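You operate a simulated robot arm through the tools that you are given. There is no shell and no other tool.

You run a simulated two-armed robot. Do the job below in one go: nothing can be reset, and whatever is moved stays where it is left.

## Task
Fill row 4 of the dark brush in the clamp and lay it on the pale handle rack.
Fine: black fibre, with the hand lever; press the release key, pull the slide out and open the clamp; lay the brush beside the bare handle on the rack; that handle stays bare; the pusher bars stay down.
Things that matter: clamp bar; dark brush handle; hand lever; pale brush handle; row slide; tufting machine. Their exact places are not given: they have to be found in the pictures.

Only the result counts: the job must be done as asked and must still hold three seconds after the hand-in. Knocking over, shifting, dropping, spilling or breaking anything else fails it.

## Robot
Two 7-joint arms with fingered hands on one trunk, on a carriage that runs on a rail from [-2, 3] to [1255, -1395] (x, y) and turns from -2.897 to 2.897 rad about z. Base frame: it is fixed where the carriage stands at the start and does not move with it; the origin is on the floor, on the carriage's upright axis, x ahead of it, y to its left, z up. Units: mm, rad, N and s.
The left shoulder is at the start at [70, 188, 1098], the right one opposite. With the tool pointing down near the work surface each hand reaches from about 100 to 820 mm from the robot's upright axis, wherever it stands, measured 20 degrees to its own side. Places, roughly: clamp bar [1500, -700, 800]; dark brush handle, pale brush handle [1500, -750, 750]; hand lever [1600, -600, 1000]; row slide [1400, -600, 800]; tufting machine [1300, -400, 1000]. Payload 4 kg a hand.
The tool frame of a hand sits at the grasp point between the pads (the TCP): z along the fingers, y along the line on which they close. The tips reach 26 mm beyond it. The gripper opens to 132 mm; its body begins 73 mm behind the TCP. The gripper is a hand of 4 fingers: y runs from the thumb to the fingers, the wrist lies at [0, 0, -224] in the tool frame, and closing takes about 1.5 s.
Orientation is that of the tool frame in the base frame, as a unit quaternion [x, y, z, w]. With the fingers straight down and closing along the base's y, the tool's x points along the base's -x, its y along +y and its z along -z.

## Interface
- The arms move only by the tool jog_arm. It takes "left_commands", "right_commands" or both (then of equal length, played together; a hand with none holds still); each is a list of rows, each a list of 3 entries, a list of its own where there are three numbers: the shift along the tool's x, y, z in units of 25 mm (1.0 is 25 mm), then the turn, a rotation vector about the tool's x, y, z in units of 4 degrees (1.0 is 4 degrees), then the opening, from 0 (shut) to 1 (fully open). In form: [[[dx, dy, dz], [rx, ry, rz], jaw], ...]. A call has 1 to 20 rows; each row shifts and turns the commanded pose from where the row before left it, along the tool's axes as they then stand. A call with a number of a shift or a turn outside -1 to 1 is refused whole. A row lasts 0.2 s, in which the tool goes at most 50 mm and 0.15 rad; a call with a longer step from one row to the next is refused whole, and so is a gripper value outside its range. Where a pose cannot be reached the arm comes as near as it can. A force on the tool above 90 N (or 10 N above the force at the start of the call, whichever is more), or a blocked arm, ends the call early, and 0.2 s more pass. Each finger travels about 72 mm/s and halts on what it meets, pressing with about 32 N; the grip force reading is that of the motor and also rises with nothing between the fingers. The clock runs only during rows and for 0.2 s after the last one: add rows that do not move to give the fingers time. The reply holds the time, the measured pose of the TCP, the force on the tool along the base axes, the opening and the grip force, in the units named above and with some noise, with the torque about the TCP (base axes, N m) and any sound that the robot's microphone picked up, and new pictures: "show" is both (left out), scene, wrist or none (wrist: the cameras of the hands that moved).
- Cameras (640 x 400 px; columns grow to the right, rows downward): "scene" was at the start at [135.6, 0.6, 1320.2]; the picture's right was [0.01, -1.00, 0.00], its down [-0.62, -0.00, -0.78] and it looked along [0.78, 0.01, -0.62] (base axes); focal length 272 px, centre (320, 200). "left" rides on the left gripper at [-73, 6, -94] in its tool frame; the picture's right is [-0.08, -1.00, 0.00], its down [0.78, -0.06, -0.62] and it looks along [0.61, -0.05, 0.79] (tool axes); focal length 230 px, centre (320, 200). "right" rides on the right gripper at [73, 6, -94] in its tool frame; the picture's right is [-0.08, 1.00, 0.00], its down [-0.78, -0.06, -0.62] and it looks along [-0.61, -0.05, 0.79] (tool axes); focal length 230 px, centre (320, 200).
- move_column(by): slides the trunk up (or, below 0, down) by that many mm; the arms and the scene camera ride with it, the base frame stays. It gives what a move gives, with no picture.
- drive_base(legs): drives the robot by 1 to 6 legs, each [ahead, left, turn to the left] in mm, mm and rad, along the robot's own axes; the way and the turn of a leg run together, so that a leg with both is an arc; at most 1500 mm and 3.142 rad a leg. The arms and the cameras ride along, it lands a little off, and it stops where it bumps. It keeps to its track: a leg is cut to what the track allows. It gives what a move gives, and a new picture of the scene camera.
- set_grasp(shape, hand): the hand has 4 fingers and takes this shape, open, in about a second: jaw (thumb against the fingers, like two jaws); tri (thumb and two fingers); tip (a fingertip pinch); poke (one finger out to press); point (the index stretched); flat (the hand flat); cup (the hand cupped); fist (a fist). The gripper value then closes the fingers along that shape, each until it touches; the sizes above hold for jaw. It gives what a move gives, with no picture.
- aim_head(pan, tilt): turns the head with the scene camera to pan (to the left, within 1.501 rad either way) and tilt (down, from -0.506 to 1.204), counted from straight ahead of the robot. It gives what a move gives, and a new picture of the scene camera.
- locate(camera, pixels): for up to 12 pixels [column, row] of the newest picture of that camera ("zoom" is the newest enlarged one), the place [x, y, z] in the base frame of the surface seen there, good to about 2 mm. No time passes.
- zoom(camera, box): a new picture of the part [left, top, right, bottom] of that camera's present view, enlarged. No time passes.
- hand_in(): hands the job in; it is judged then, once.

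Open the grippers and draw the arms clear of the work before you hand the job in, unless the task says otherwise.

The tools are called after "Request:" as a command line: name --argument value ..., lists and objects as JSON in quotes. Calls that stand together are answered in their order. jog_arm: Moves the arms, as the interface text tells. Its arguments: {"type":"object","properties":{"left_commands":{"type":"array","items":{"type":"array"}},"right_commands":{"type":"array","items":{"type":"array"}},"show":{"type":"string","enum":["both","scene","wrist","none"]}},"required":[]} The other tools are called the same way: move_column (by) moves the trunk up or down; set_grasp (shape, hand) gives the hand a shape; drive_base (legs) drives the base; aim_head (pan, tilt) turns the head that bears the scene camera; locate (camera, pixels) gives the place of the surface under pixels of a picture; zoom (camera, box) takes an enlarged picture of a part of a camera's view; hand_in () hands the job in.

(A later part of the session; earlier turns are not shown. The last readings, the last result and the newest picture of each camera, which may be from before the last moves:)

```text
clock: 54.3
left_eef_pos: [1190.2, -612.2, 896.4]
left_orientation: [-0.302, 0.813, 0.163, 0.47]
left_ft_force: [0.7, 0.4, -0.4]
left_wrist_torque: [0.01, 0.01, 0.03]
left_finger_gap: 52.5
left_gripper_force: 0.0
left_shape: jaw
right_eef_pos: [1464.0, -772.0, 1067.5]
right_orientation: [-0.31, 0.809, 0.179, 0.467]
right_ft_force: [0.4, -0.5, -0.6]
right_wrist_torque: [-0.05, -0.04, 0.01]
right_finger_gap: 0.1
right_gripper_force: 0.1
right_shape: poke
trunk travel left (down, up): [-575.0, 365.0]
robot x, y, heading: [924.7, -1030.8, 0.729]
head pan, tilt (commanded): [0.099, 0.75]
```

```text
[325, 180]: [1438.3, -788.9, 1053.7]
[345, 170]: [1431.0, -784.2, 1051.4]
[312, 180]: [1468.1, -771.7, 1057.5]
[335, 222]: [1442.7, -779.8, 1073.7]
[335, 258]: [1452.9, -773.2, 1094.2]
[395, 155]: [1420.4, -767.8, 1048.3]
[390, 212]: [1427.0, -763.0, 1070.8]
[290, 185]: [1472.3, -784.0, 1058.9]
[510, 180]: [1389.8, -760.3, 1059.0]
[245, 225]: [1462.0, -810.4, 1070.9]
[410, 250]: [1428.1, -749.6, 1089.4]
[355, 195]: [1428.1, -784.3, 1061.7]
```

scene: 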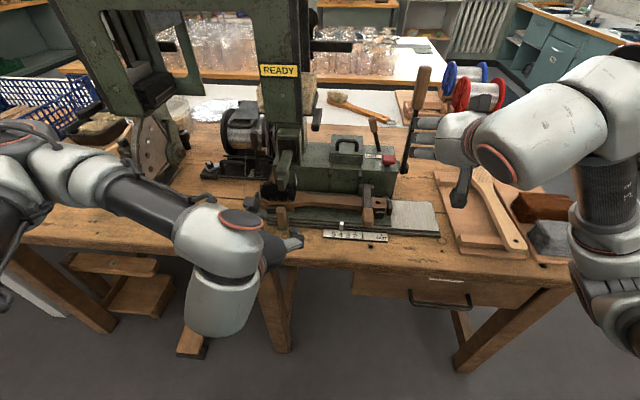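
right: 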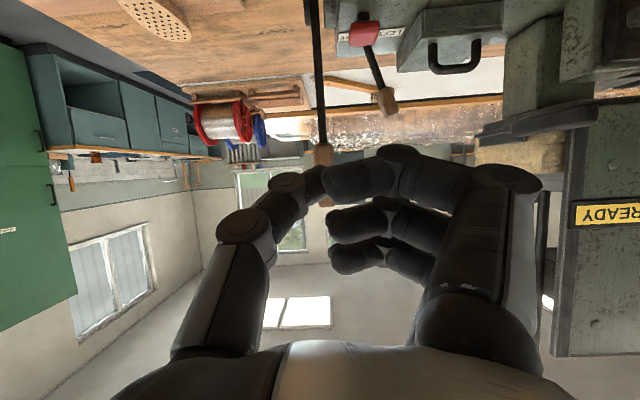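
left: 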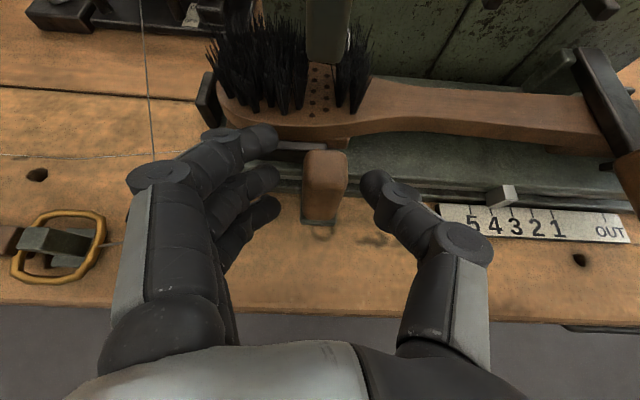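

In poke the thumb tip leads only slightly. I try the point shape, which stretches the index, and look where its tip is.

Request:
set_grasp --hand "right" --shape "point"

Request:
zoom --camera "right" --box '[0, 0, 640, 400]'

```text
clock: 55.2
left_eef_pos: [1191.2, -612.4, 895.4]
left_orientation: [-0.302, 0.813, 0.164, 0.47]
left_ft_force: [0.0, 0.9, 0.4]
left_wrist_torque: [0.01, 0.04, -0.01]
left_finger_gap: 52.3
left_gripper_force: 0.1
left_shape: jaw
right_eef_pos: [1464.9, -771.0, 1067.5]
right_orientation: [-0.309, 0.809, 0.178, 0.467]
right_ft_force: [0.3, -0.2, -0.2]
right_wrist_torque: [-0.01, 0.03, 0.03]
right_finger_gap: 125.9
right_gripper_force: 0.1
right_shape: point
trunk travel left (down, up): [-575.0, 365.0]
robot x, y, heading: [927.5, -1029.8, 0.735]
head pan, tilt (commanded): [0.099, 0.75]
```

```text
1.00 times, centred on (320, 200) of right (not enlarged: the box is as wide or as high as the picture)
```

zoom: 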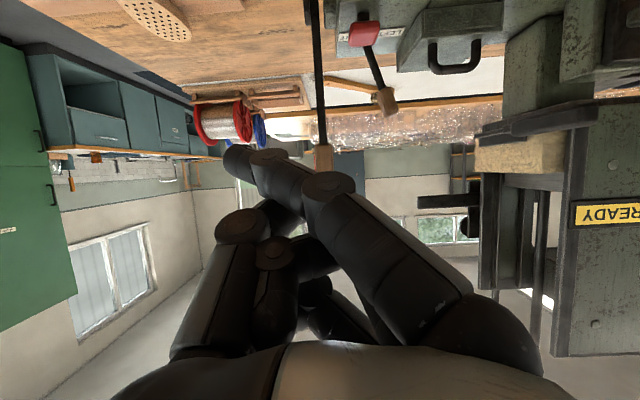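

The index is stretched to (235,155). I locate its tip.

Request:
locate --camera "right" --pixels '[[235, 158], [232, 165], [268, 155], [330, 185], [245, 150], [240, 225], [275, 250], [318, 290]]'

```text
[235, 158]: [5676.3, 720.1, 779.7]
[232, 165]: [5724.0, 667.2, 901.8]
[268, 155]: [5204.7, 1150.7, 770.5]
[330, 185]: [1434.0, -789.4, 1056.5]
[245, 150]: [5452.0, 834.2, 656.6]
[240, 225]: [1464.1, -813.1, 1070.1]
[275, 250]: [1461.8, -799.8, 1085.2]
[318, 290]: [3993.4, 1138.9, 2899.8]
```

Those readings belong to the older picture; I locate on the newest zoom picture instead.

Request:
locate --camera "zoom" --pixels '[[235, 158], [232, 150], [268, 160], [330, 185], [240, 165], [240, 225], [275, 250], [320, 290]]'

```text
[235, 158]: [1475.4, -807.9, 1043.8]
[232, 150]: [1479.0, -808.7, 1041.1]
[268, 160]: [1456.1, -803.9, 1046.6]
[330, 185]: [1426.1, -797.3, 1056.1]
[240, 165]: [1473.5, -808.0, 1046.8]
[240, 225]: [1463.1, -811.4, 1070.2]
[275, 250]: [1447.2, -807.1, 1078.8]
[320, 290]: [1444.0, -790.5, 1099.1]
```

The point finger leans sideways; a closed jaw is simpler and sturdier. I switch back to jaw, close it and view it.

Request:
set_grasp --hand "right" --shape "jaw"

Request:
jog_arm --right_commands '[[[0, 0, 0], [0, 0, 0], 0], [[0, 0, 0], [0, 0, 0], 0], [[0, 0, 0], [0, 0, 0], 0], [[0, 0, 0], [0, 0, 0], 0], [[0, 0, 0], [0, 0, 0], 0], [[0, 0, 0], [0, 0, 0], 0], [[0, 0, 0], [0, 0, 0], 0], [[0, 0, 0], [0, 0, 0], 0]]' --show "wrist"

```text
clock: 56.1
left_eef_pos: [1190.3, -610.5, 894.7]
left_orientation: [-0.302, 0.813, 0.164, 0.47]
left_ft_force: [-0.1, 0.2, 0.2]
left_wrist_torque: [0.03, -0.03, 0.02]
left_finger_gap: 52.4
left_gripper_force: 0.0
left_shape: jaw
right_eef_pos: [1465.8, -771.5, 1067.9]
right_orientation: [-0.31, 0.809, 0.179, 0.467]
right_ft_force: [0.4, 0.0, 1.0]
right_wrist_torque: [0.0, 0.02, 0.02]
right_finger_gap: 131.8
right_gripper_force: 0.0
right_shape: jaw
trunk travel left (down, up): [-575.0, 365.0]
robot x, y, heading: [926.7, -1031.5, 0.731]
head pan, tilt (commanded): [0.099, 0.75]
```

```text
clock: 57.9
left_eef_pos: [1189.8, -612.2, 895.6]
left_orientation: [-0.302, 0.813, 0.164, 0.47]
left_ft_force: [0.0, -0.5, -0.1]
left_wrist_torque: [-0.03, -0.01, 0.01]
left_finger_gap: 52.5
left_gripper_force: 0.0
left_shape: jaw
right_eef_pos: [1464.2, -772.8, 1067.7]
right_orientation: [-0.31, 0.809, 0.179, 0.467]
right_ft_force: [-0.2, -0.8, -1.3]
right_wrist_torque: [0.02, -0.01, 0.0]
right_finger_gap: 0.1
right_gripper_force: 32.1
right_shape: jaw
trunk travel left (down, up): [-575.0, 365.0]
robot x, y, heading: [924.9, -1029.5, 0.733]
head pan, tilt (commanded): [0.099, 0.75]
```

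right: 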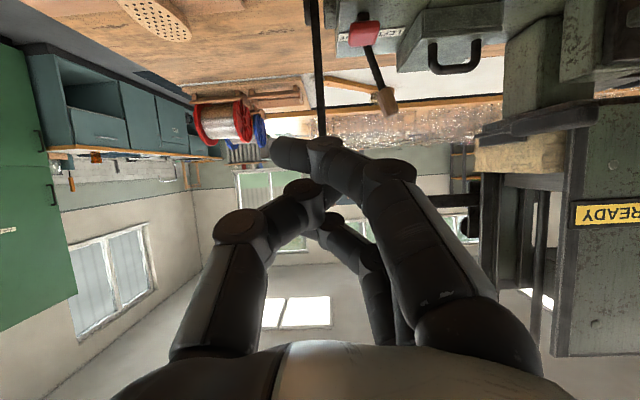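

Request:
locate --camera "right" --pixels '[[285, 152], [278, 145], [300, 150], [325, 145], [305, 190], [320, 215], [340, 235], [240, 225], [385, 175]]'

```text
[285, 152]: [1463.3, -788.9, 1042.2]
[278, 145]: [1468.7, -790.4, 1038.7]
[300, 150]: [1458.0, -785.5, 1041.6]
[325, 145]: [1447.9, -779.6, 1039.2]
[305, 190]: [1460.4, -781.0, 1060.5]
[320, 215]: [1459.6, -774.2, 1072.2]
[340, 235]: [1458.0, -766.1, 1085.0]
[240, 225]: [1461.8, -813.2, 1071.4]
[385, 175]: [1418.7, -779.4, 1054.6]
```

The closed-jaw index tip leads downward about 32 mm below and 16 mm right of the TCP. Before pressing, I bring the left hand back toward the knob, two steps first to check its pose.

Request:
jog_arm --left_commands '[[[0, 0, 1], [0, 0, 0], 0.4], [[0, 0, 1], [0, 0, 0], 0.4]]' --show "wrist"

```text
clock: 58.5
left_eef_pos: [1214.1, -572.8, 871.5]
left_orientation: [-0.31, 0.809, 0.18, 0.466]
left_ft_force: [-0.1, -0.3, 0.8]
left_wrist_torque: [-0.02, -0.01, 0.06]
left_finger_gap: 52.6
left_gripper_force: 0.0
left_shape: jaw
right_eef_pos: [1464.9, -771.9, 1067.6]
right_orientation: [-0.309, 0.809, 0.178, 0.466]
right_ft_force: [0.3, 0.6, -0.1]
right_wrist_torque: [0.01, 0.01, 0.02]
right_finger_gap: 0.4
right_gripper_force: 31.6
right_shape: jaw
trunk travel left (down, up): [-575.0, 365.0]
robot x, y, heading: [927.9, -1031.4, 0.733]
head pan, tilt (commanded): [0.099, 0.75]
```

left: 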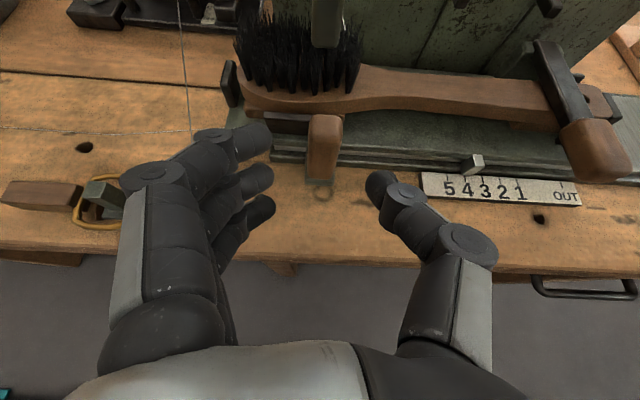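

The left hand is back on its line with the knob at (323,150) centred. I advance the remaining 50 mm and close on the knob.

Request:
jog_arm --left_commands '[[[0, 0, 1], [0, 0, 0], 0.4], [[0, 0, 1], [0, 0, 0], 0.4], [[0, 0, 0], [0, 0, 0], 0.2], [[0, 0, 0], [0, 0, 0], 0.1], [[0, 0, 0], [0, 0, 0], 0.1], [[0, 0, 0], [0, 0, 0], 0.1]]' --show "both"

```text
clock: 59.9
left_eef_pos: [1248.2, -545.9, 847.8]
left_orientation: [-0.31, 0.809, 0.179, 0.466]
left_ft_force: [4.6, 2.0, 0.8]
left_wrist_torque: [-0.04, 0.06, -0.08]
left_finger_gap: 14.7
left_gripper_force: 32.2
left_shape: jaw
right_eef_pos: [1465.2, -771.3, 1067.2]
right_orientation: [-0.31, 0.809, 0.179, 0.467]
right_ft_force: [0.2, 0.2, -0.4]
right_wrist_torque: [-0.02, 0.0, 0.02]
right_finger_gap: 0.1
right_gripper_force: 32.2
right_shape: jaw
trunk travel left (down, up): [-575.0, 365.0]
robot x, y, heading: [927.5, -1029.4, 0.73]
head pan, tilt (commanded): [0.099, 0.75]
```

scene: 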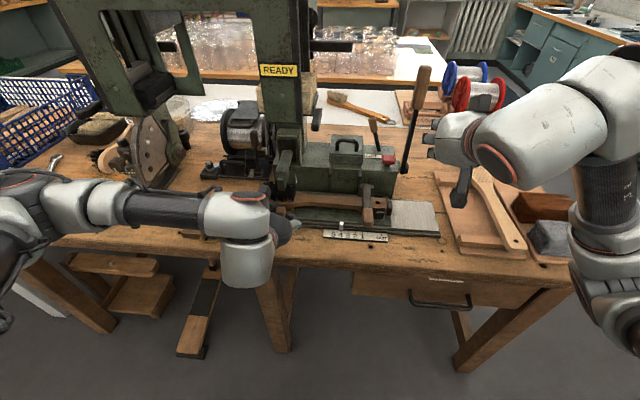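
left: 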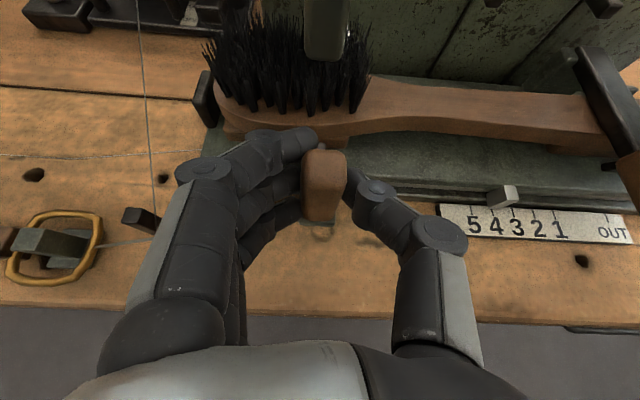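

The left hand holds the knob. I measure the red key precisely before moving the right hand over it.

Request:
zoom --camera "scene" --box '[350, 130, 420, 190]'

Request:
locate --camera "scene" --pixels '[[389, 157], [384, 158], [394, 158], [389, 160], [389, 164], [375, 160], [370, 155], [395, 175]]'

```text
6.67 times, centred on (385, 160) of scene
```

zoom: 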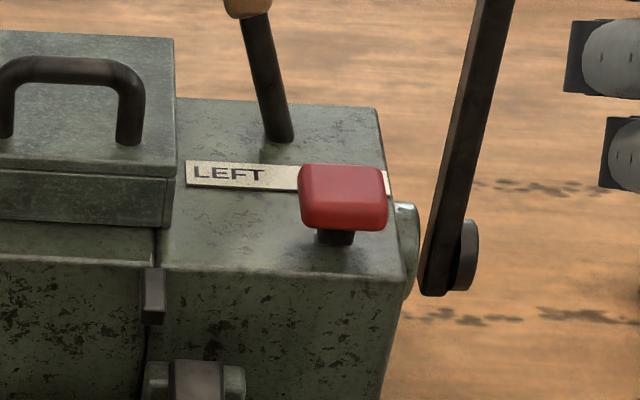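

```text
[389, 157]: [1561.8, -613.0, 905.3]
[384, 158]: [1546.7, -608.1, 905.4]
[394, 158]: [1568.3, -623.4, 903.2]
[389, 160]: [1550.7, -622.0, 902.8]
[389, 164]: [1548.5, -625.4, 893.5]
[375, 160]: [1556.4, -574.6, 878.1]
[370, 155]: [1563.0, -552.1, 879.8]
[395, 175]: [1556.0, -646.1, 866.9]
```

Key centre is about perp 750, s 1500, top z 905. I move the closed right hand left, forward and down so its index tip sits ~30 mm above the key.

Request:
jog_arm --right_commands '[[[-0.4, 0.92, 0.69], [0, 0, 0], 0], [[-0.4, 0.92, 0.69], [0, 0, 0], 0], [[-0.4, 0.92, 0.69], [0, 0, 0], 0], [[0.15, 0, 0.885], [0, 0, 0], 0], [[0.15, 0, 0.885], [0, 0, 0], 0], [[0.15, 0, 0.885], [0, 0, 0], 0], [[0.15, 0, 0.885], [0, 0, 0], 0], [[0.15, 0, 0.885], [0, 0, 0], 0], [[0.15, 0, 0.885], [0, 0, 0], 0], [[0.15, 0, 0.885], [0, 0, 0], 0]]' --show "both"

```text
clock: 62.1
left_eef_pos: [1245.8, -545.1, 847.3]
left_orientation: [-0.31, 0.809, 0.179, 0.467]
left_ft_force: [6.5, 5.1, 1.3]
left_wrist_torque: [-0.02, 0.05, -0.12]
left_finger_gap: 14.5
left_gripper_force: 32.2
left_shape: jaw
right_eef_pos: [1554.5, -599.9, 968.7]
right_orientation: [-0.31, 0.809, 0.179, 0.467]
right_ft_force: [0.0, 0.5, -0.1]
right_wrist_torque: [0.0, 0.01, 0.01]
right_finger_gap: 0.0
right_gripper_force: 31.9
right_shape: jaw
trunk travel left (down, up): [-575.0, 365.0]
robot x, y, heading: [924.5, -1030.2, 0.735]
head pan, tilt (commanded): [0.099, 0.75]
```

scene: 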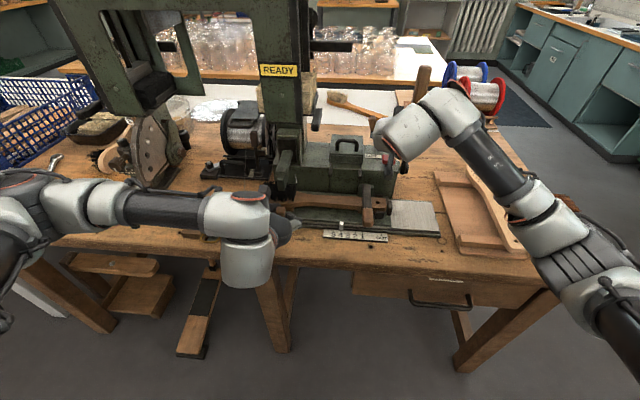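
right: 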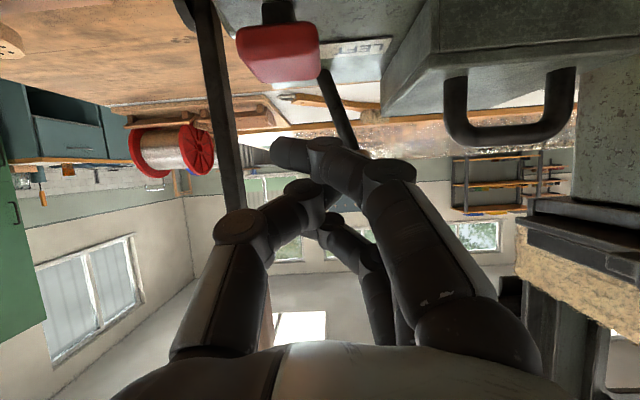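

In the wrist view the key (280,50) lines up with the index tip (280,150). I verify both positions.

Request:
locate --camera "right" --pixels '[[278, 145], [285, 150], [280, 60], [270, 30], [300, 35], [345, 130], [225, 120], [280, 70], [245, 60], [315, 60]]'

```text
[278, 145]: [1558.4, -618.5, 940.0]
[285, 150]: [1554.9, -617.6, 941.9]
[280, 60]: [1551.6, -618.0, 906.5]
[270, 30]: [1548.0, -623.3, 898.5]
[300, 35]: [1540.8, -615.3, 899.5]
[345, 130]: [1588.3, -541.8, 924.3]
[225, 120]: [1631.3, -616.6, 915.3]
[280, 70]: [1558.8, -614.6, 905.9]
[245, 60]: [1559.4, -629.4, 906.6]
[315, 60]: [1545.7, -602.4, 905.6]
```

Index tip is right above the key with ~32 mm gap. I lower 30 mm straight down.

Request:
jog_arm --right_commands '[[[0.346, 0, 0.2], [0, 0, 0], 0], [[0.346, 0, 0.2], [0, 0, 0], 0], [[0.346, 0, 0.2], [0, 0, 0], 0]]' --show "wrist"

```text
clock: 62.9
left_eef_pos: [1246.9, -545.1, 847.5]
left_orientation: [-0.31, 0.809, 0.179, 0.466]
left_ft_force: [6.6, 4.4, 2.6]
left_wrist_torque: [-0.01, 0.02, -0.11]
left_finger_gap: 14.6
left_gripper_force: 31.8
left_shape: jaw
right_eef_pos: [1553.5, -599.6, 937.9]
right_orientation: [-0.309, 0.809, 0.179, 0.467]
right_ft_force: [-0.7, 0.2, 0.8]
right_wrist_torque: [0.0, -0.05, 0.02]
right_finger_gap: 0.0
right_gripper_force: 31.7
right_shape: jaw
trunk travel left (down, up): [-575.0, 365.0]
robot x, y, heading: [928.8, -1028.3, 0.73]
head pan, tilt (commanded): [0.099, 0.75]
```

right: 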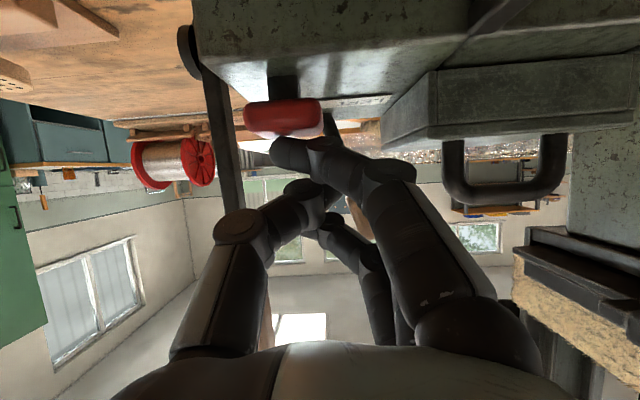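

The fingertip is just touching the key (280,135). I press down 12 mm in small steps.

Request:
jog_arm --right_commands '[[[0.104, 0, 0.06], [0, 0, 0], 0], [[0.104, 0, 0.06], [0, 0, 0], 0], [[0.104, 0, 0.06], [0, 0, 0], 0], [[0.104, 0, 0.06], [0, 0, 0], 0]]' --show "both"

```text
clock: 63.9
left_eef_pos: [1245.9, -544.6, 846.1]
left_orientation: [-0.31, 0.809, 0.178, 0.466]
left_ft_force: [10.7, 6.1, -1.1]
left_wrist_torque: [-0.01, 0.02, -0.12]
left_finger_gap: 14.4
left_gripper_force: 32.1
left_shape: jaw
right_eef_pos: [1552.2, -599.3, 928.0]
right_orientation: [-0.309, 0.808, 0.18, 0.469]
right_ft_force: [3.7, 4.4, 15.6]
right_wrist_torque: [-0.07, -0.32, 0.11]
right_finger_gap: 0.1
right_gripper_force: 31.9
right_shape: jaw
trunk travel left (down, up): [-575.0, 365.0]
robot x, y, heading: [926.7, -1030.9, 0.728]
head pan, tilt (commanded): [0.099, 0.75]
heard: click
```

scene: 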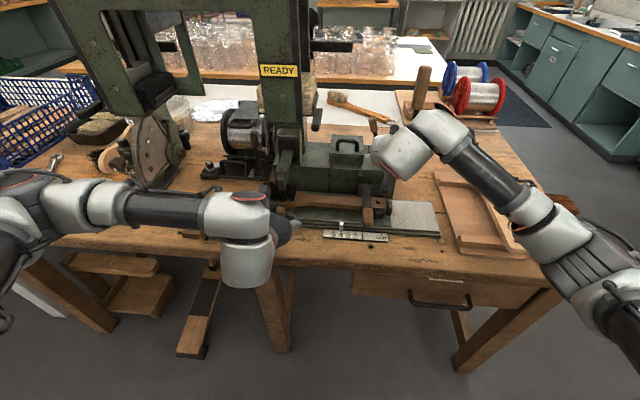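
right: 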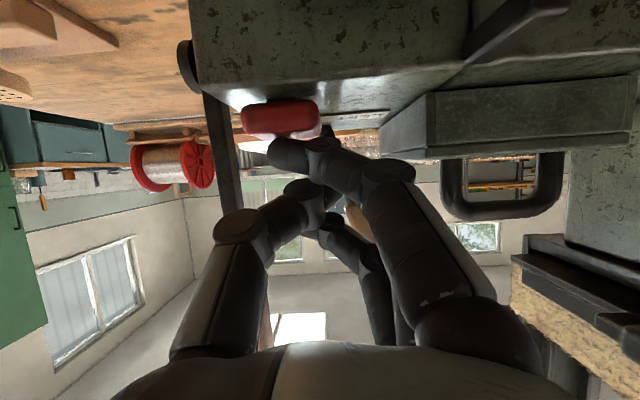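

A click: the key is down (z 928, 16 N). Holding it, I pull the slide to the right with the left hand, starting with 20 mm.

Request:
jog_arm --left_commands '[[[0, -0.2, 0], [0, 0, 0], 0.1], [[0, -0.3, 0], [0, 0, 0], 0.1], [[0, -0.3, 0], [0, 0, 0], 0.1]]' --show "scene"

Request:
zoom --camera "scene" --box '[270, 160, 410, 250]'

```text
clock: 64.7
left_eef_pos: [1258.9, -559.9, 846.9]
left_orientation: [-0.311, 0.808, 0.179, 0.467]
left_ft_force: [3.4, 6.3, 0.2]
left_wrist_torque: [0.07, 0.14, -0.07]
left_finger_gap: 14.2
left_gripper_force: 31.9
left_shape: jaw
right_eef_pos: [1552.1, -599.8, 928.8]
right_orientation: [-0.31, 0.808, 0.179, 0.468]
right_ft_force: [4.2, 5.3, 19.9]
right_wrist_torque: [-0.13, -0.44, 0.14]
right_finger_gap: 0.0
right_gripper_force: 32.1
right_shape: jaw
trunk travel left (down, up): [-575.0, 365.0]
robot x, y, heading: [926.5, -1024.5, 0.732]
head pan, tilt (commanded): [0.099, 0.75]
```

scene: 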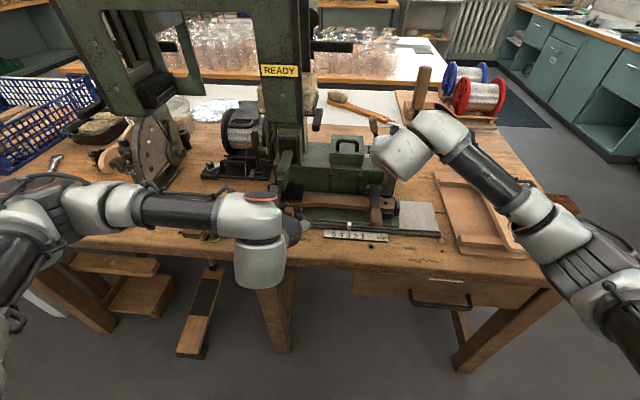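

```text
4.44 times, centred on (340, 205) of scene
```

zoom: 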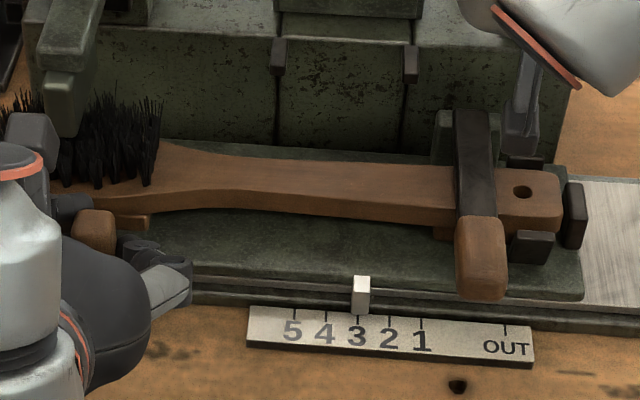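

The slide moves freely (pointer near 3). I pull the remaining ~81 mm to OUT.

Request:
jog_arm --left_commands '[[[0, -0.4, 0], [0, 0, 0], 0.1], [[0, -0.4, 0], [0, 0, 0], 0.1], [[0, -0.4, 0], [0, 0, 0], 0.1], [[0, -0.4, 0], [0, 0, 0], 0.1], [[0, -0.4, 0], [0, 0, 0], 0.1], [[0, -0.4, 0], [0, 0, 0], 0.1], [[0, -0.4, 0], [0, 0, 0], 0.1], [[0, -0.4, 0], [0, 0, 0], 0.1], [[0, 0, 0], [0, 0, 0], 0.1]]' --show "both"

Request:
zoom --camera "scene" --box '[270, 160, 410, 250]'

```text
clock: 66.7
left_eef_pos: [1312.9, -619.8, 849.7]
left_orientation: [-0.31, 0.809, 0.177, 0.466]
left_ft_force: [16.6, 7.2, -9.1]
left_wrist_torque: [-0.1, 0.07, -0.19]
left_finger_gap: 13.6
left_gripper_force: 32.2
left_shape: jaw
right_eef_pos: [1552.4, -600.0, 926.9]
right_orientation: [-0.311, 0.808, 0.179, 0.467]
right_ft_force: [-3.5, 5.7, 25.7]
right_wrist_torque: [-0.22, -0.22, 0.07]
right_finger_gap: 0.0
right_gripper_force: 31.8
right_shape: jaw
trunk travel left (down, up): [-575.0, 365.0]
robot x, y, heading: [925.9, -1032.0, 0.728]
head pan, tilt (commanded): [0.099, 0.75]
```

scene: 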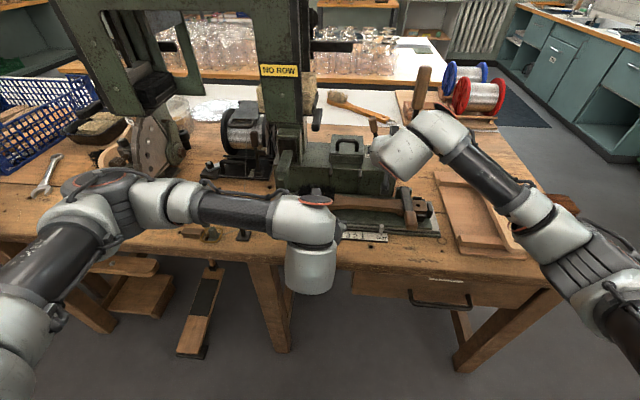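
left: 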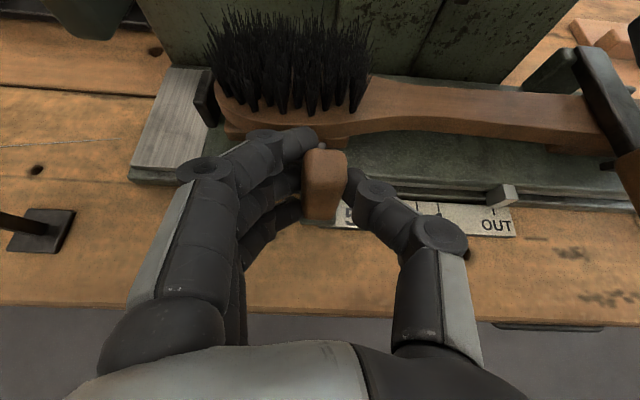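

```text
4.44 times, centred on (340, 205) of scene
```

zoom: 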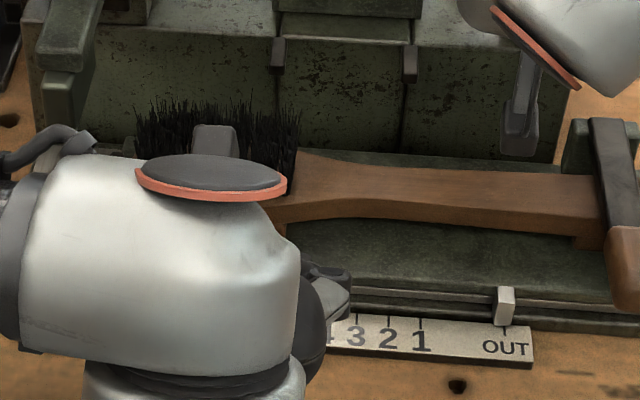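

The sign reads NO ROW and the pointer is at OUT. I lift the right hand off the key and release and back out the left hand.

Request:
jog_arm --left_commands '[[[0, 0, 0], [0, 0, 0], 0.3], [[0, 0, 0], [0, 0, 0], 0.45], [[0, 0, 0], [0, 0, 0], 0.45], [[0, 0, 0], [0, 0, 0], 0.45], [[0, 0, -1], [0, 0, 0], 0.45], [[0, 0, -1], [0, 0, 0], 0.45], [[0, 0, -1], [0, 0, 0], 0.45], [[0, 0, -1], [0, 0, 0], 0.45], [[0, 0, -1], [0, 0, 0], 0.45]]' --right_commands '[[[-0.35, 0, -0.2], [0, 0, 0], 0], [[-0.35, 0, -0.2], [0, 0, 0], 0], [[-0.35, 0, -0.2], [0, 0, 0], 0], [[-0.35, 0, -0.2], [0, 0, 0], 0], [[-0.5, 0, -0.4], [0, 0, 0], 0], [[0, 0, -0.9], [0, 0, 0], 0], [[0, 0, -0.9], [0, 0, 0], 0], [[0, 0, -0.9], [0, 0, 0], 0], [[0, 0, -0.9], [0, 0, 0], 0]]' --show "both"

```text
clock: 68.7
left_eef_pos: [1233.7, -693.0, 910.6]
left_orientation: [-0.31, 0.809, 0.18, 0.466]
left_ft_force: [-0.3, 0.8, -0.9]
left_wrist_torque: [0.04, 0.04, -0.01]
left_finger_gap: 58.6
left_gripper_force: 0.0
left_shape: jaw
right_eef_pos: [1492.0, -656.0, 1027.3]
right_orientation: [-0.31, 0.809, 0.18, 0.467]
right_ft_force: [-0.5, -0.9, -0.6]
right_wrist_torque: [0.01, 0.0, -0.02]
right_finger_gap: 0.0
right_gripper_force: 31.9
right_shape: jaw
trunk travel left (down, up): [-575.0, 365.0]
robot x, y, heading: [925.6, -1029.9, 0.732]
head pan, tilt (commanded): [0.099, 0.75]
```

scene: 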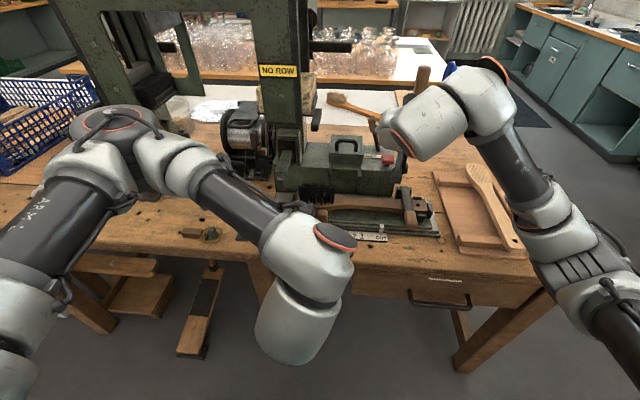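
right: 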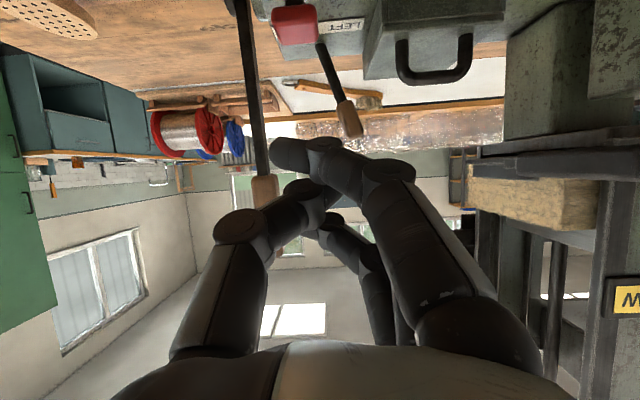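
left: 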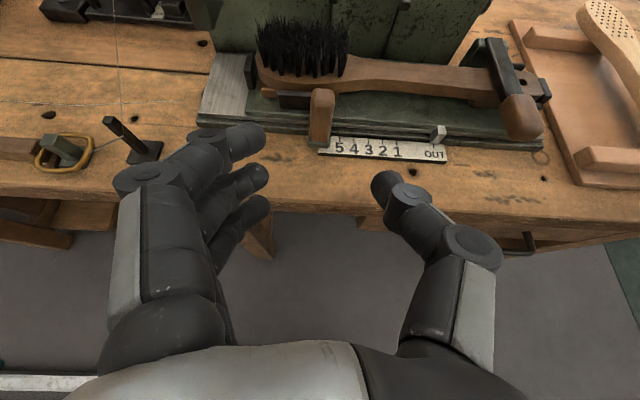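

Both hands are clear. Next is the clamp bar; I measure it from the left wrist view, handle at (522,115) and hinge near (495,50).

Request:
zoom --camera "left" --box '[420, 20, 580, 160]'

Request:
locate --camera "left" --pixels '[[522, 98], [522, 115], [505, 105], [540, 105], [525, 135], [500, 60], [510, 80], [480, 50], [515, 88], [540, 88], [532, 72], [550, 92]]'

```text
2.86 times, centred on (500, 90) of left
```

zoom: 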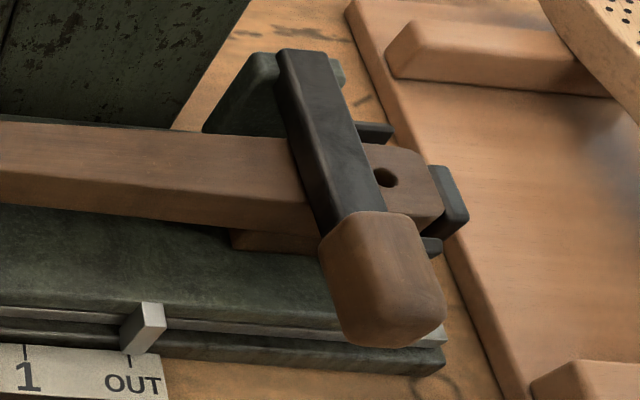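

```text
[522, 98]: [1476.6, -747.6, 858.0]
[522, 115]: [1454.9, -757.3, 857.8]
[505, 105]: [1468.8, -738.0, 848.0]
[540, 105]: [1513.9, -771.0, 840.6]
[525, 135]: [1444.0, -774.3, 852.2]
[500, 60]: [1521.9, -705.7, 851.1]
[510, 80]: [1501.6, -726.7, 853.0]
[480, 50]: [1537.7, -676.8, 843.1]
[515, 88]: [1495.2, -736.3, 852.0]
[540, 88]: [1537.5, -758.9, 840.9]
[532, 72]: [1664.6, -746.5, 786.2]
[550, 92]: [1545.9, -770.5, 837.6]
```

Clamp handle centre is about s 1541, perp 555–600, top z 858. I bring the right hand back, right and down to a point in front of it, opening the fingers half.

Request:
jog_arm --right_commands '[[[0.5, -0.278, -0.866], [0, 0, 0], 0], [[0.5, -0.278, -0.866], [0, 0, 0], 0.5], [[0.5, -0.278, -0.866], [0, 0, 0], 0.5], [[0.5, -0.278, -0.866], [0, 0, 0], 0.5], [[0.5, -0.278, -0.866], [0, 0, 0], 0.5], [[0.5, -0.278, -0.866], [0, 0, 0], 0.5], [[0.5, -0.278, -0.866], [0, 0, 0], 0.5], [[0.5, -0.278, -0.866], [0, 0, 0], 0.5], [[0.766, 0, 0.627], [0, 0, 0], 0.5], [[0.766, 0, 0.627], [0, 0, 0], 0.5], [[0.766, 0, 0.627], [0, 0, 0], 0.5], [[0.766, 0, 0.627], [0, 0, 0], 0.5], [[0.766, 0, 0.627], [0, 0, 0], 0.5]]' --show "both"

```text
clock: 71.5
left_eef_pos: [1233.8, -692.3, 911.5]
left_orientation: [-0.31, 0.809, 0.179, 0.466]
left_ft_force: [1.1, 0.5, -0.2]
left_wrist_torque: [0.02, 0.01, 0.01]
left_finger_gap: 59.1
left_gripper_force: 0.1
left_shape: jaw
right_eef_pos: [1402.5, -809.3, 909.3]
right_orientation: [-0.309, 0.809, 0.179, 0.467]
right_ft_force: [0.0, 0.1, 0.5]
right_wrist_torque: [-0.02, 0.0, -0.02]
right_finger_gap: 65.6
right_gripper_force: 0.2
right_shape: jaw
right hand out of reach, approached as far as the arm can: row 8, 10
trunk travel left (down, up): [-575.0, 365.0]
robot x, y, heading: [927.5, -1028.5, 0.728]
head pan, tilt (commanded): [0.099, 0.75]
```

scene: 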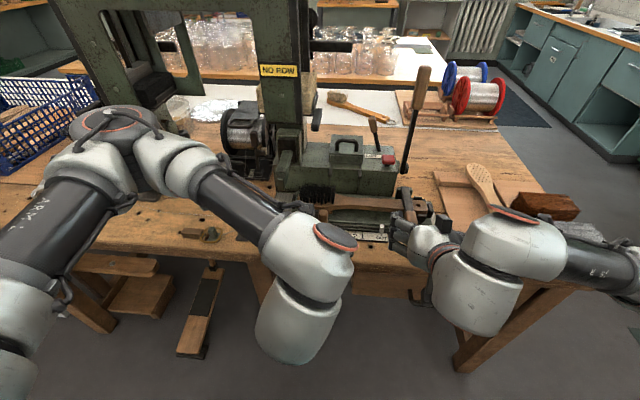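
right: 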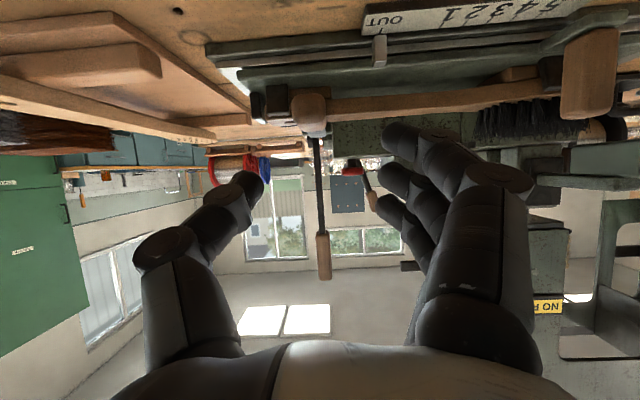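

The clamp handle (310,110) is centred between the right thumb and fingers. I advance halfway and check the pose.

Request:
jog_arm --right_commands '[[[0.11, 0, 0.8], [0, 0, 0], 0.5], [[0.11, 0, 0.8], [0, 0, 0], 0.5]]' --show "wrist"

```text
clock: 72.1
left_eef_pos: [1232.8, -691.4, 910.7]
left_orientation: [-0.311, 0.809, 0.179, 0.466]
left_ft_force: [-0.1, 0.4, 0.2]
left_wrist_torque: [-0.03, -0.02, 0.0]
left_finger_gap: 58.5
left_gripper_force: 0.1
left_shape: jaw
right_eef_pos: [1427.9, -786.3, 883.4]
right_orientation: [-0.31, 0.809, 0.179, 0.467]
right_ft_force: [0.9, 0.3, 0.0]
right_wrist_torque: [0.02, 0.02, 0.03]
right_finger_gap: 65.5
right_gripper_force: 0.0
right_shape: jaw
trunk travel left (down, up): [-575.0, 365.0]
robot x, y, heading: [927.4, -1032.0, 0.733]
head pan, tilt (commanded): [0.099, 0.75]
```

right: 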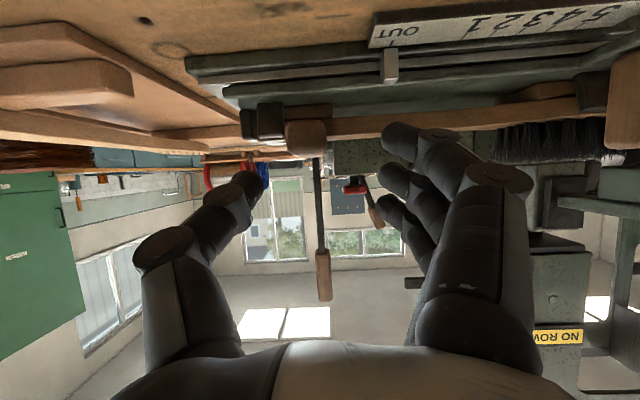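

I refine the handle's position from this closer view.

Request:
locate --camera "right" --pixels '[[306, 130], [290, 135], [322, 135], [306, 148], [306, 123]]'

```text
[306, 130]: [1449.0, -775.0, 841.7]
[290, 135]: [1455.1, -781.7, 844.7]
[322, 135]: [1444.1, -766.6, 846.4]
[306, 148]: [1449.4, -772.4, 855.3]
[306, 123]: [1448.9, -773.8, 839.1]
```

Handle centre is s≈1545, z≈847. I advance the last 44 mm with a 5 mm shift right, then close on it.

Request:
jog_arm --right_commands '[[[0.135, -0.11, 0.885], [0, 0, 0], 0.5], [[0.135, -0.11, 0.885], [0, 0, 0], 0.5], [[0, 0, 0], [0, 0, 0], 0.25], [[0, 0, 0], [0, 0, 0], 0.1], [[0, 0, 0], [0, 0, 0], 0.05], [[0, 0, 0], [0, 0, 0], 0.05]]' --show "both"

```text
clock: 73.5
left_eef_pos: [1234.1, -692.1, 911.3]
left_orientation: [-0.309, 0.809, 0.178, 0.468]
left_ft_force: [0.2, -0.1, 0.8]
left_wrist_torque: [-0.02, 0.02, 0.02]
left_finger_gap: 58.9
left_gripper_force: 0.0
left_shape: jaw
right_eef_pos: [1457.0, -767.7, 855.4]
right_orientation: [-0.311, 0.81, 0.178, 0.464]
right_ft_force: [1.8, 0.0, 0.3]
right_wrist_torque: [0.07, -0.22, 0.05]
right_finger_gap: 14.3
right_gripper_force: 31.3
right_shape: jaw
trunk travel left (down, up): [-575.0, 365.0]
robot x, y, heading: [926.7, -1028.5, 0.729]
head pan, tilt (commanded): [0.099, 0.75]
```

scene: 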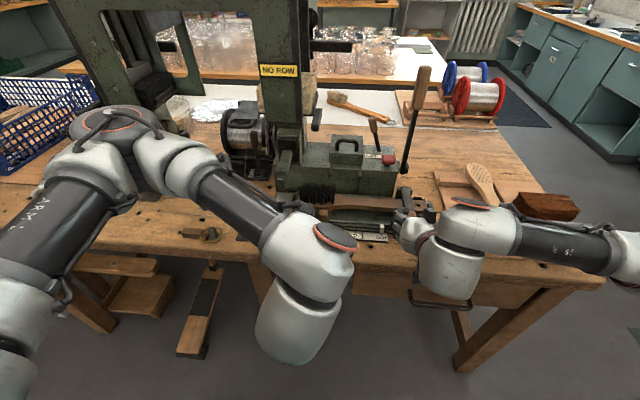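
right: 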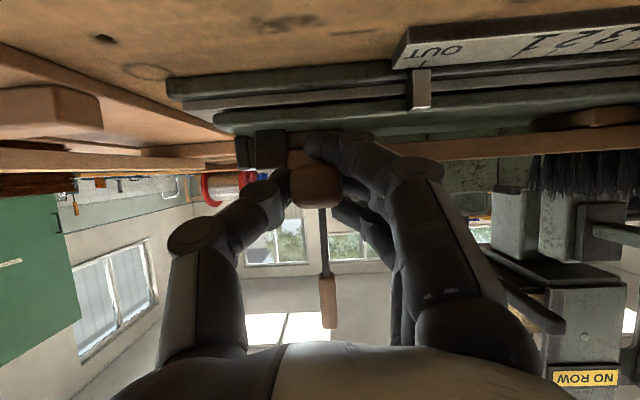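

The clamp handle is gripped with the index under it. I lift it along its arc around the rear hinge, first ~20°.

Request:
jog_arm --right_commands '[[[-0.782, 0, -0.285], [0, 0, 0], 0.05], [[-0.821, 0, -0.146], [0, 0, 0], 0.05]]' --show "both"

```text
clock: 74.1
left_eef_pos: [1232.0, -691.6, 911.7]
left_orientation: [-0.31, 0.809, 0.178, 0.466]
left_ft_force: [-0.6, 0.5, 0.1]
left_wrist_torque: [0.03, 0.01, 0.02]
left_finger_gap: 58.7
left_gripper_force: 0.1
left_shape: jaw
right_eef_pos: [1461.4, -758.2, 895.4]
right_orientation: [-0.31, 0.809, 0.179, 0.467]
right_ft_force: [-4.1, -4.5, 0.6]
right_wrist_torque: [-0.01, 0.18, 0.28]
right_finger_gap: 10.4
right_gripper_force: 32.4
right_shape: jaw
trunk travel left (down, up): [-575.0, 365.0]
robot x, y, heading: [923.9, -1029.4, 0.737]
head pan, tilt (commanded): [0.099, 0.75]
```

scene: 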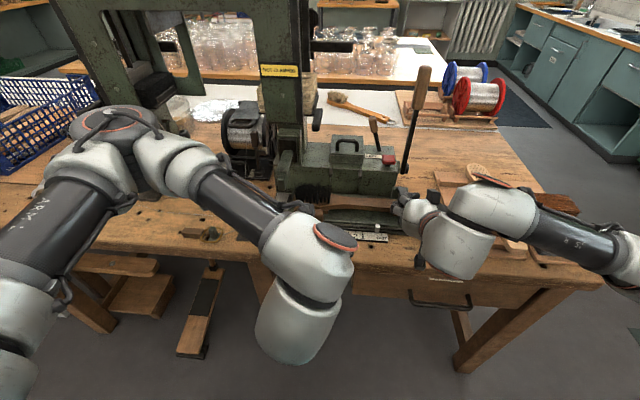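
right: 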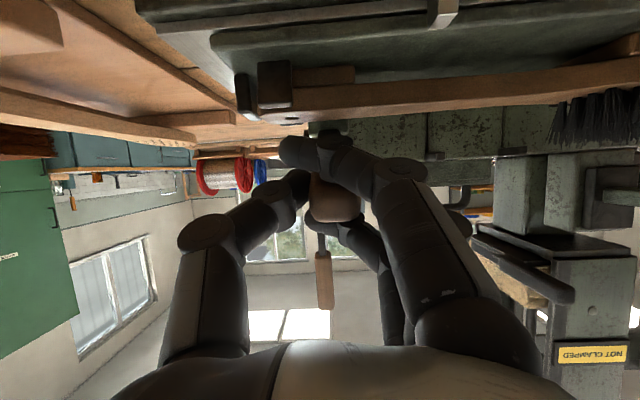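

The sign now reads NOT CLAMPED and the bar is lifting. I continue the arc.

Request:
jog_arm --right_commands '[[[-0.832, 0, 0.0], [0, 0, 0], 0.05], [[-0.822, 0, 0.144], [0, 0, 0], 0.05], [[-0.784, 0, 0.286], [0, 0, 0], 0.05]]' --show "both"

```text
clock: 74.9
left_eef_pos: [1232.7, -692.1, 910.8]
left_orientation: [-0.31, 0.809, 0.179, 0.467]
left_ft_force: [0.1, -0.1, 0.0]
left_wrist_torque: [-0.01, 0.02, 0.03]
left_finger_gap: 58.9
left_gripper_force: 0.0
left_shape: jaw
right_eef_pos: [1492.0, -733.2, 942.1]
right_orientation: [-0.31, 0.809, 0.179, 0.466]
right_ft_force: [-6.9, -6.0, 2.5]
right_wrist_torque: [-0.34, 0.72, 0.02]
right_finger_gap: 11.5
right_gripper_force: 31.9
right_shape: jaw
trunk travel left (down, up): [-575.0, 365.0]
robot x, y, heading: [925.2, -1028.0, 0.732]
head pan, tilt (commanded): [0.099, 0.75]
```

scene: 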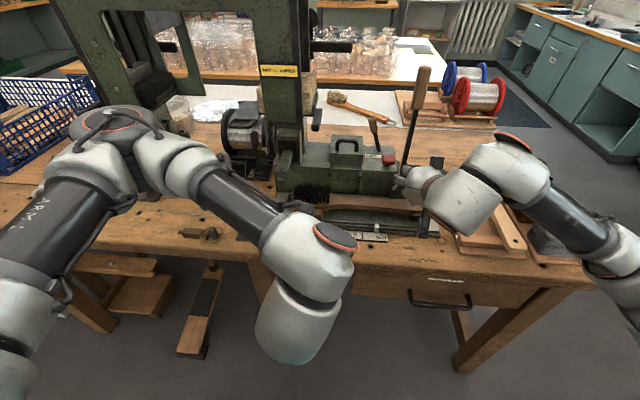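
right: 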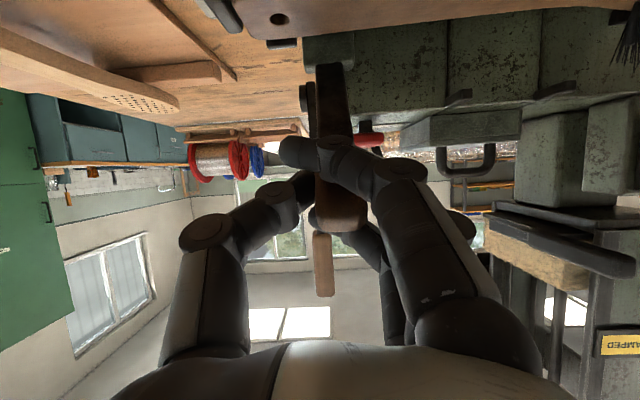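

The bar is at about 55°. I continue through vertical to ~105° so that it stays open.

Request:
jog_arm --right_commands '[[[-0.72, 0, 0.416], [0, 0, 0], 0.05], [[-0.638, 0, 0.537], [0, 0, 0], 0.05], [[-0.534, 0, 0.638], [0, 0, 0], 0.05], [[-0.416, 0, 0.72], [0, 0, 0], 0.05]]' --show "both"

```text
clock: 75.9
left_eef_pos: [1232.3, -690.6, 911.4]
left_orientation: [-0.31, 0.809, 0.179, 0.467]
left_ft_force: [0.7, 0.2, 0.4]
left_wrist_torque: [0.0, -0.01, 0.02]
left_finger_gap: 58.9
left_gripper_force: 0.0
left_shape: jaw
right_eef_pos: [1551.0, -682.1, 966.6]
right_orientation: [-0.309, 0.807, 0.18, 0.471]
right_ft_force: [-2.4, -4.6, 15.8]
right_wrist_torque: [-0.61, 0.58, -0.9]
right_finger_gap: 11.4
right_gripper_force: 32.2
right_shape: jaw
trunk travel left (down, up): [-575.0, 365.0]
robot x, y, heading: [925.5, -1029.7, 0.731]
head pan, tilt (commanded): [0.099, 0.75]
```

scene: 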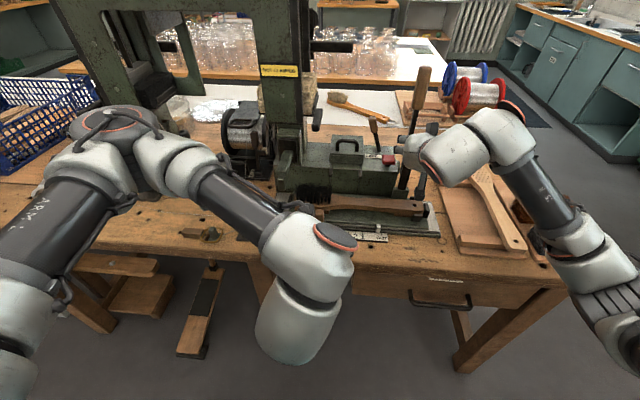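
right: 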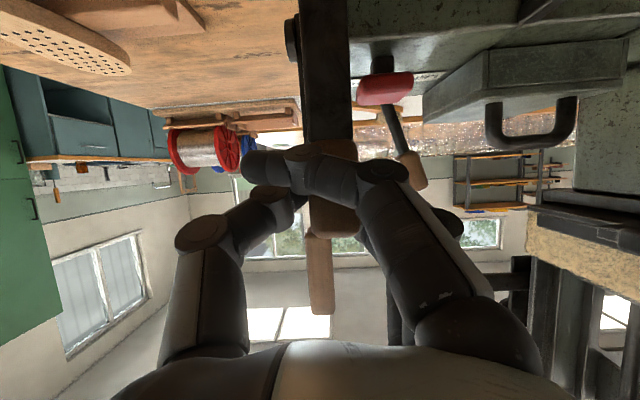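

The bar is just past vertical. One more 10° so it rests safely open.

Request:
jog_arm --right_commands '[[[-0.286, 0, 0.782], [0, 0, 0], 0.05], [[0, 0, 0], [0, 0, 0], 0.05]]' --show "both"

Request:
zoom --camera "scene" --box '[370, 120, 470, 240]'

```text
clock: 76.5
left_eef_pos: [1225.8, -698.5, 916.3]
left_orientation: [-0.309, 0.806, 0.18, 0.471]
left_ft_force: [0.1, 0.3, -0.6]
left_wrist_torque: [-0.03, 0.01, -0.01]
left_finger_gap: 58.7
left_gripper_force: 0.1
left_shape: jaw
right_eef_pos: [1555.0, -675.1, 965.4]
right_orientation: [-0.31, 0.807, 0.18, 0.469]
right_ft_force: [-52.4, -48.4, 10.9]
right_wrist_torque: [-0.86, 1.11, -1.26]
right_finger_gap: 12.7
right_gripper_force: 32.1
right_shape: jaw
trunk travel left (down, up): [-575.0, 365.0]
robot x, y, heading: [923.5, -1029.5, 0.728]
head pan, tilt (commanded): [0.099, 0.75]
```

scene: 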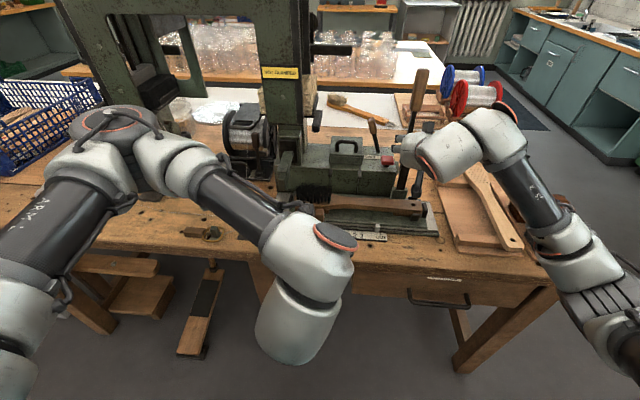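
right: 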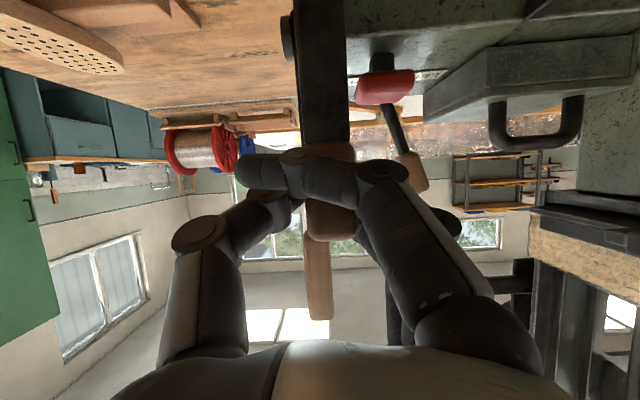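

```text
3.33 times, centred on (420, 180) of scene
```

zoom: 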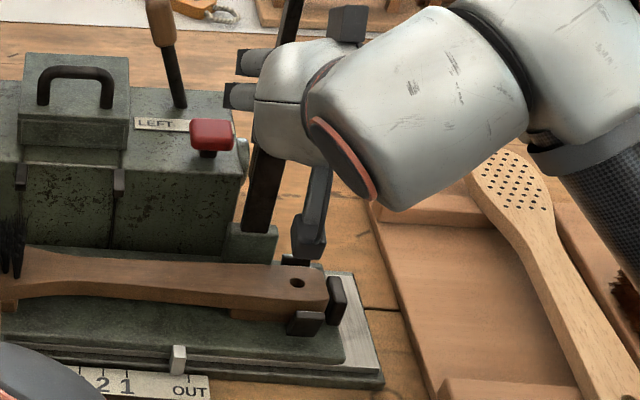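

The bar reached its open stop (71 N push back). I ease off by ~12 mm and open the fingers to see whether the bar stands by itself.

Request:
jog_arm --right_commands '[[[0.15, 0, -0.4], [0, 0, 0], 0.05], [[0.1, 0, -0.2], [0, 0, 0], 0.15], [[0, 0, 0], [0, 0, 0], 0.35], [[0, 0, 0], [0, 0, 0], 0.5], [[0, 0, 0], [0, 0, 0], 0.6], [[0, 0, 0], [0, 0, 0], 0.6]]' --show "both"

Request:
zoom --camera "scene" --box '[370, 120, 470, 240]'

```text
clock: 77.9
left_eef_pos: [1230.2, -692.9, 914.0]
left_orientation: [-0.31, 0.808, 0.179, 0.468]
left_ft_force: [0.2, 0.1, 0.3]
left_wrist_torque: [-0.01, 0.02, -0.03]
left_finger_gap: 58.9
left_gripper_force: 0.0
left_shape: jaw
right_eef_pos: [1549.5, -682.0, 964.2]
right_orientation: [-0.31, 0.808, 0.179, 0.468]
right_ft_force: [-25.2, -19.9, 6.7]
right_wrist_torque: [-0.92, 0.66, 0.85]
right_finger_gap: 78.6
right_gripper_force: 0.1
right_shape: jaw
trunk travel left (down, up): [-575.0, 365.0]
robot x, y, heading: [926.5, -1030.7, 0.731]
head pan, tilt (commanded): [0.099, 0.75]
```

scene: 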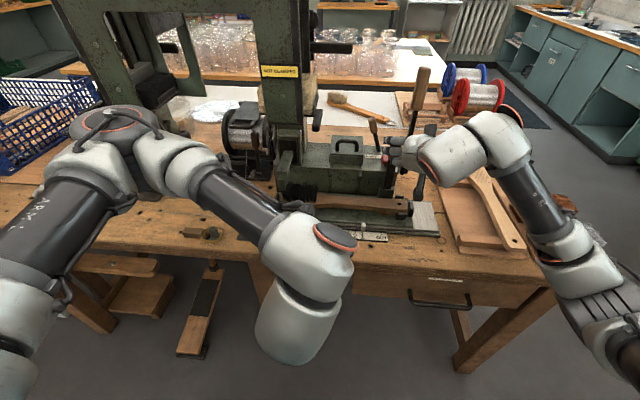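
right: 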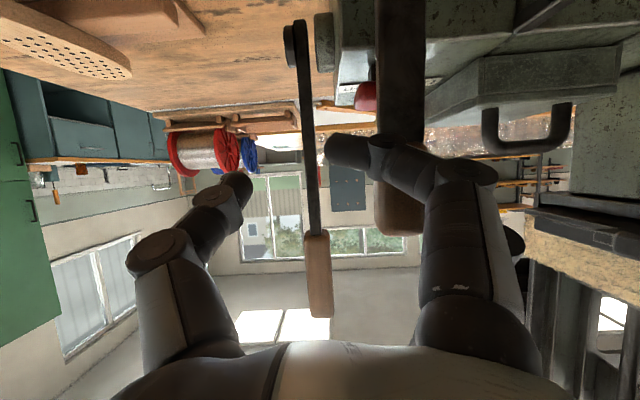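

```text
3.33 times, centred on (420, 180) of scene
```

zoom: 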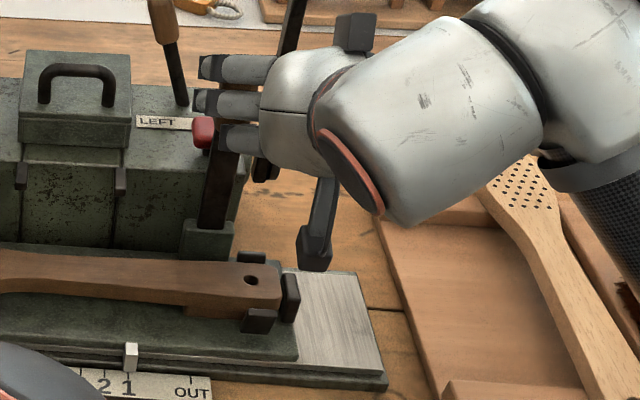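

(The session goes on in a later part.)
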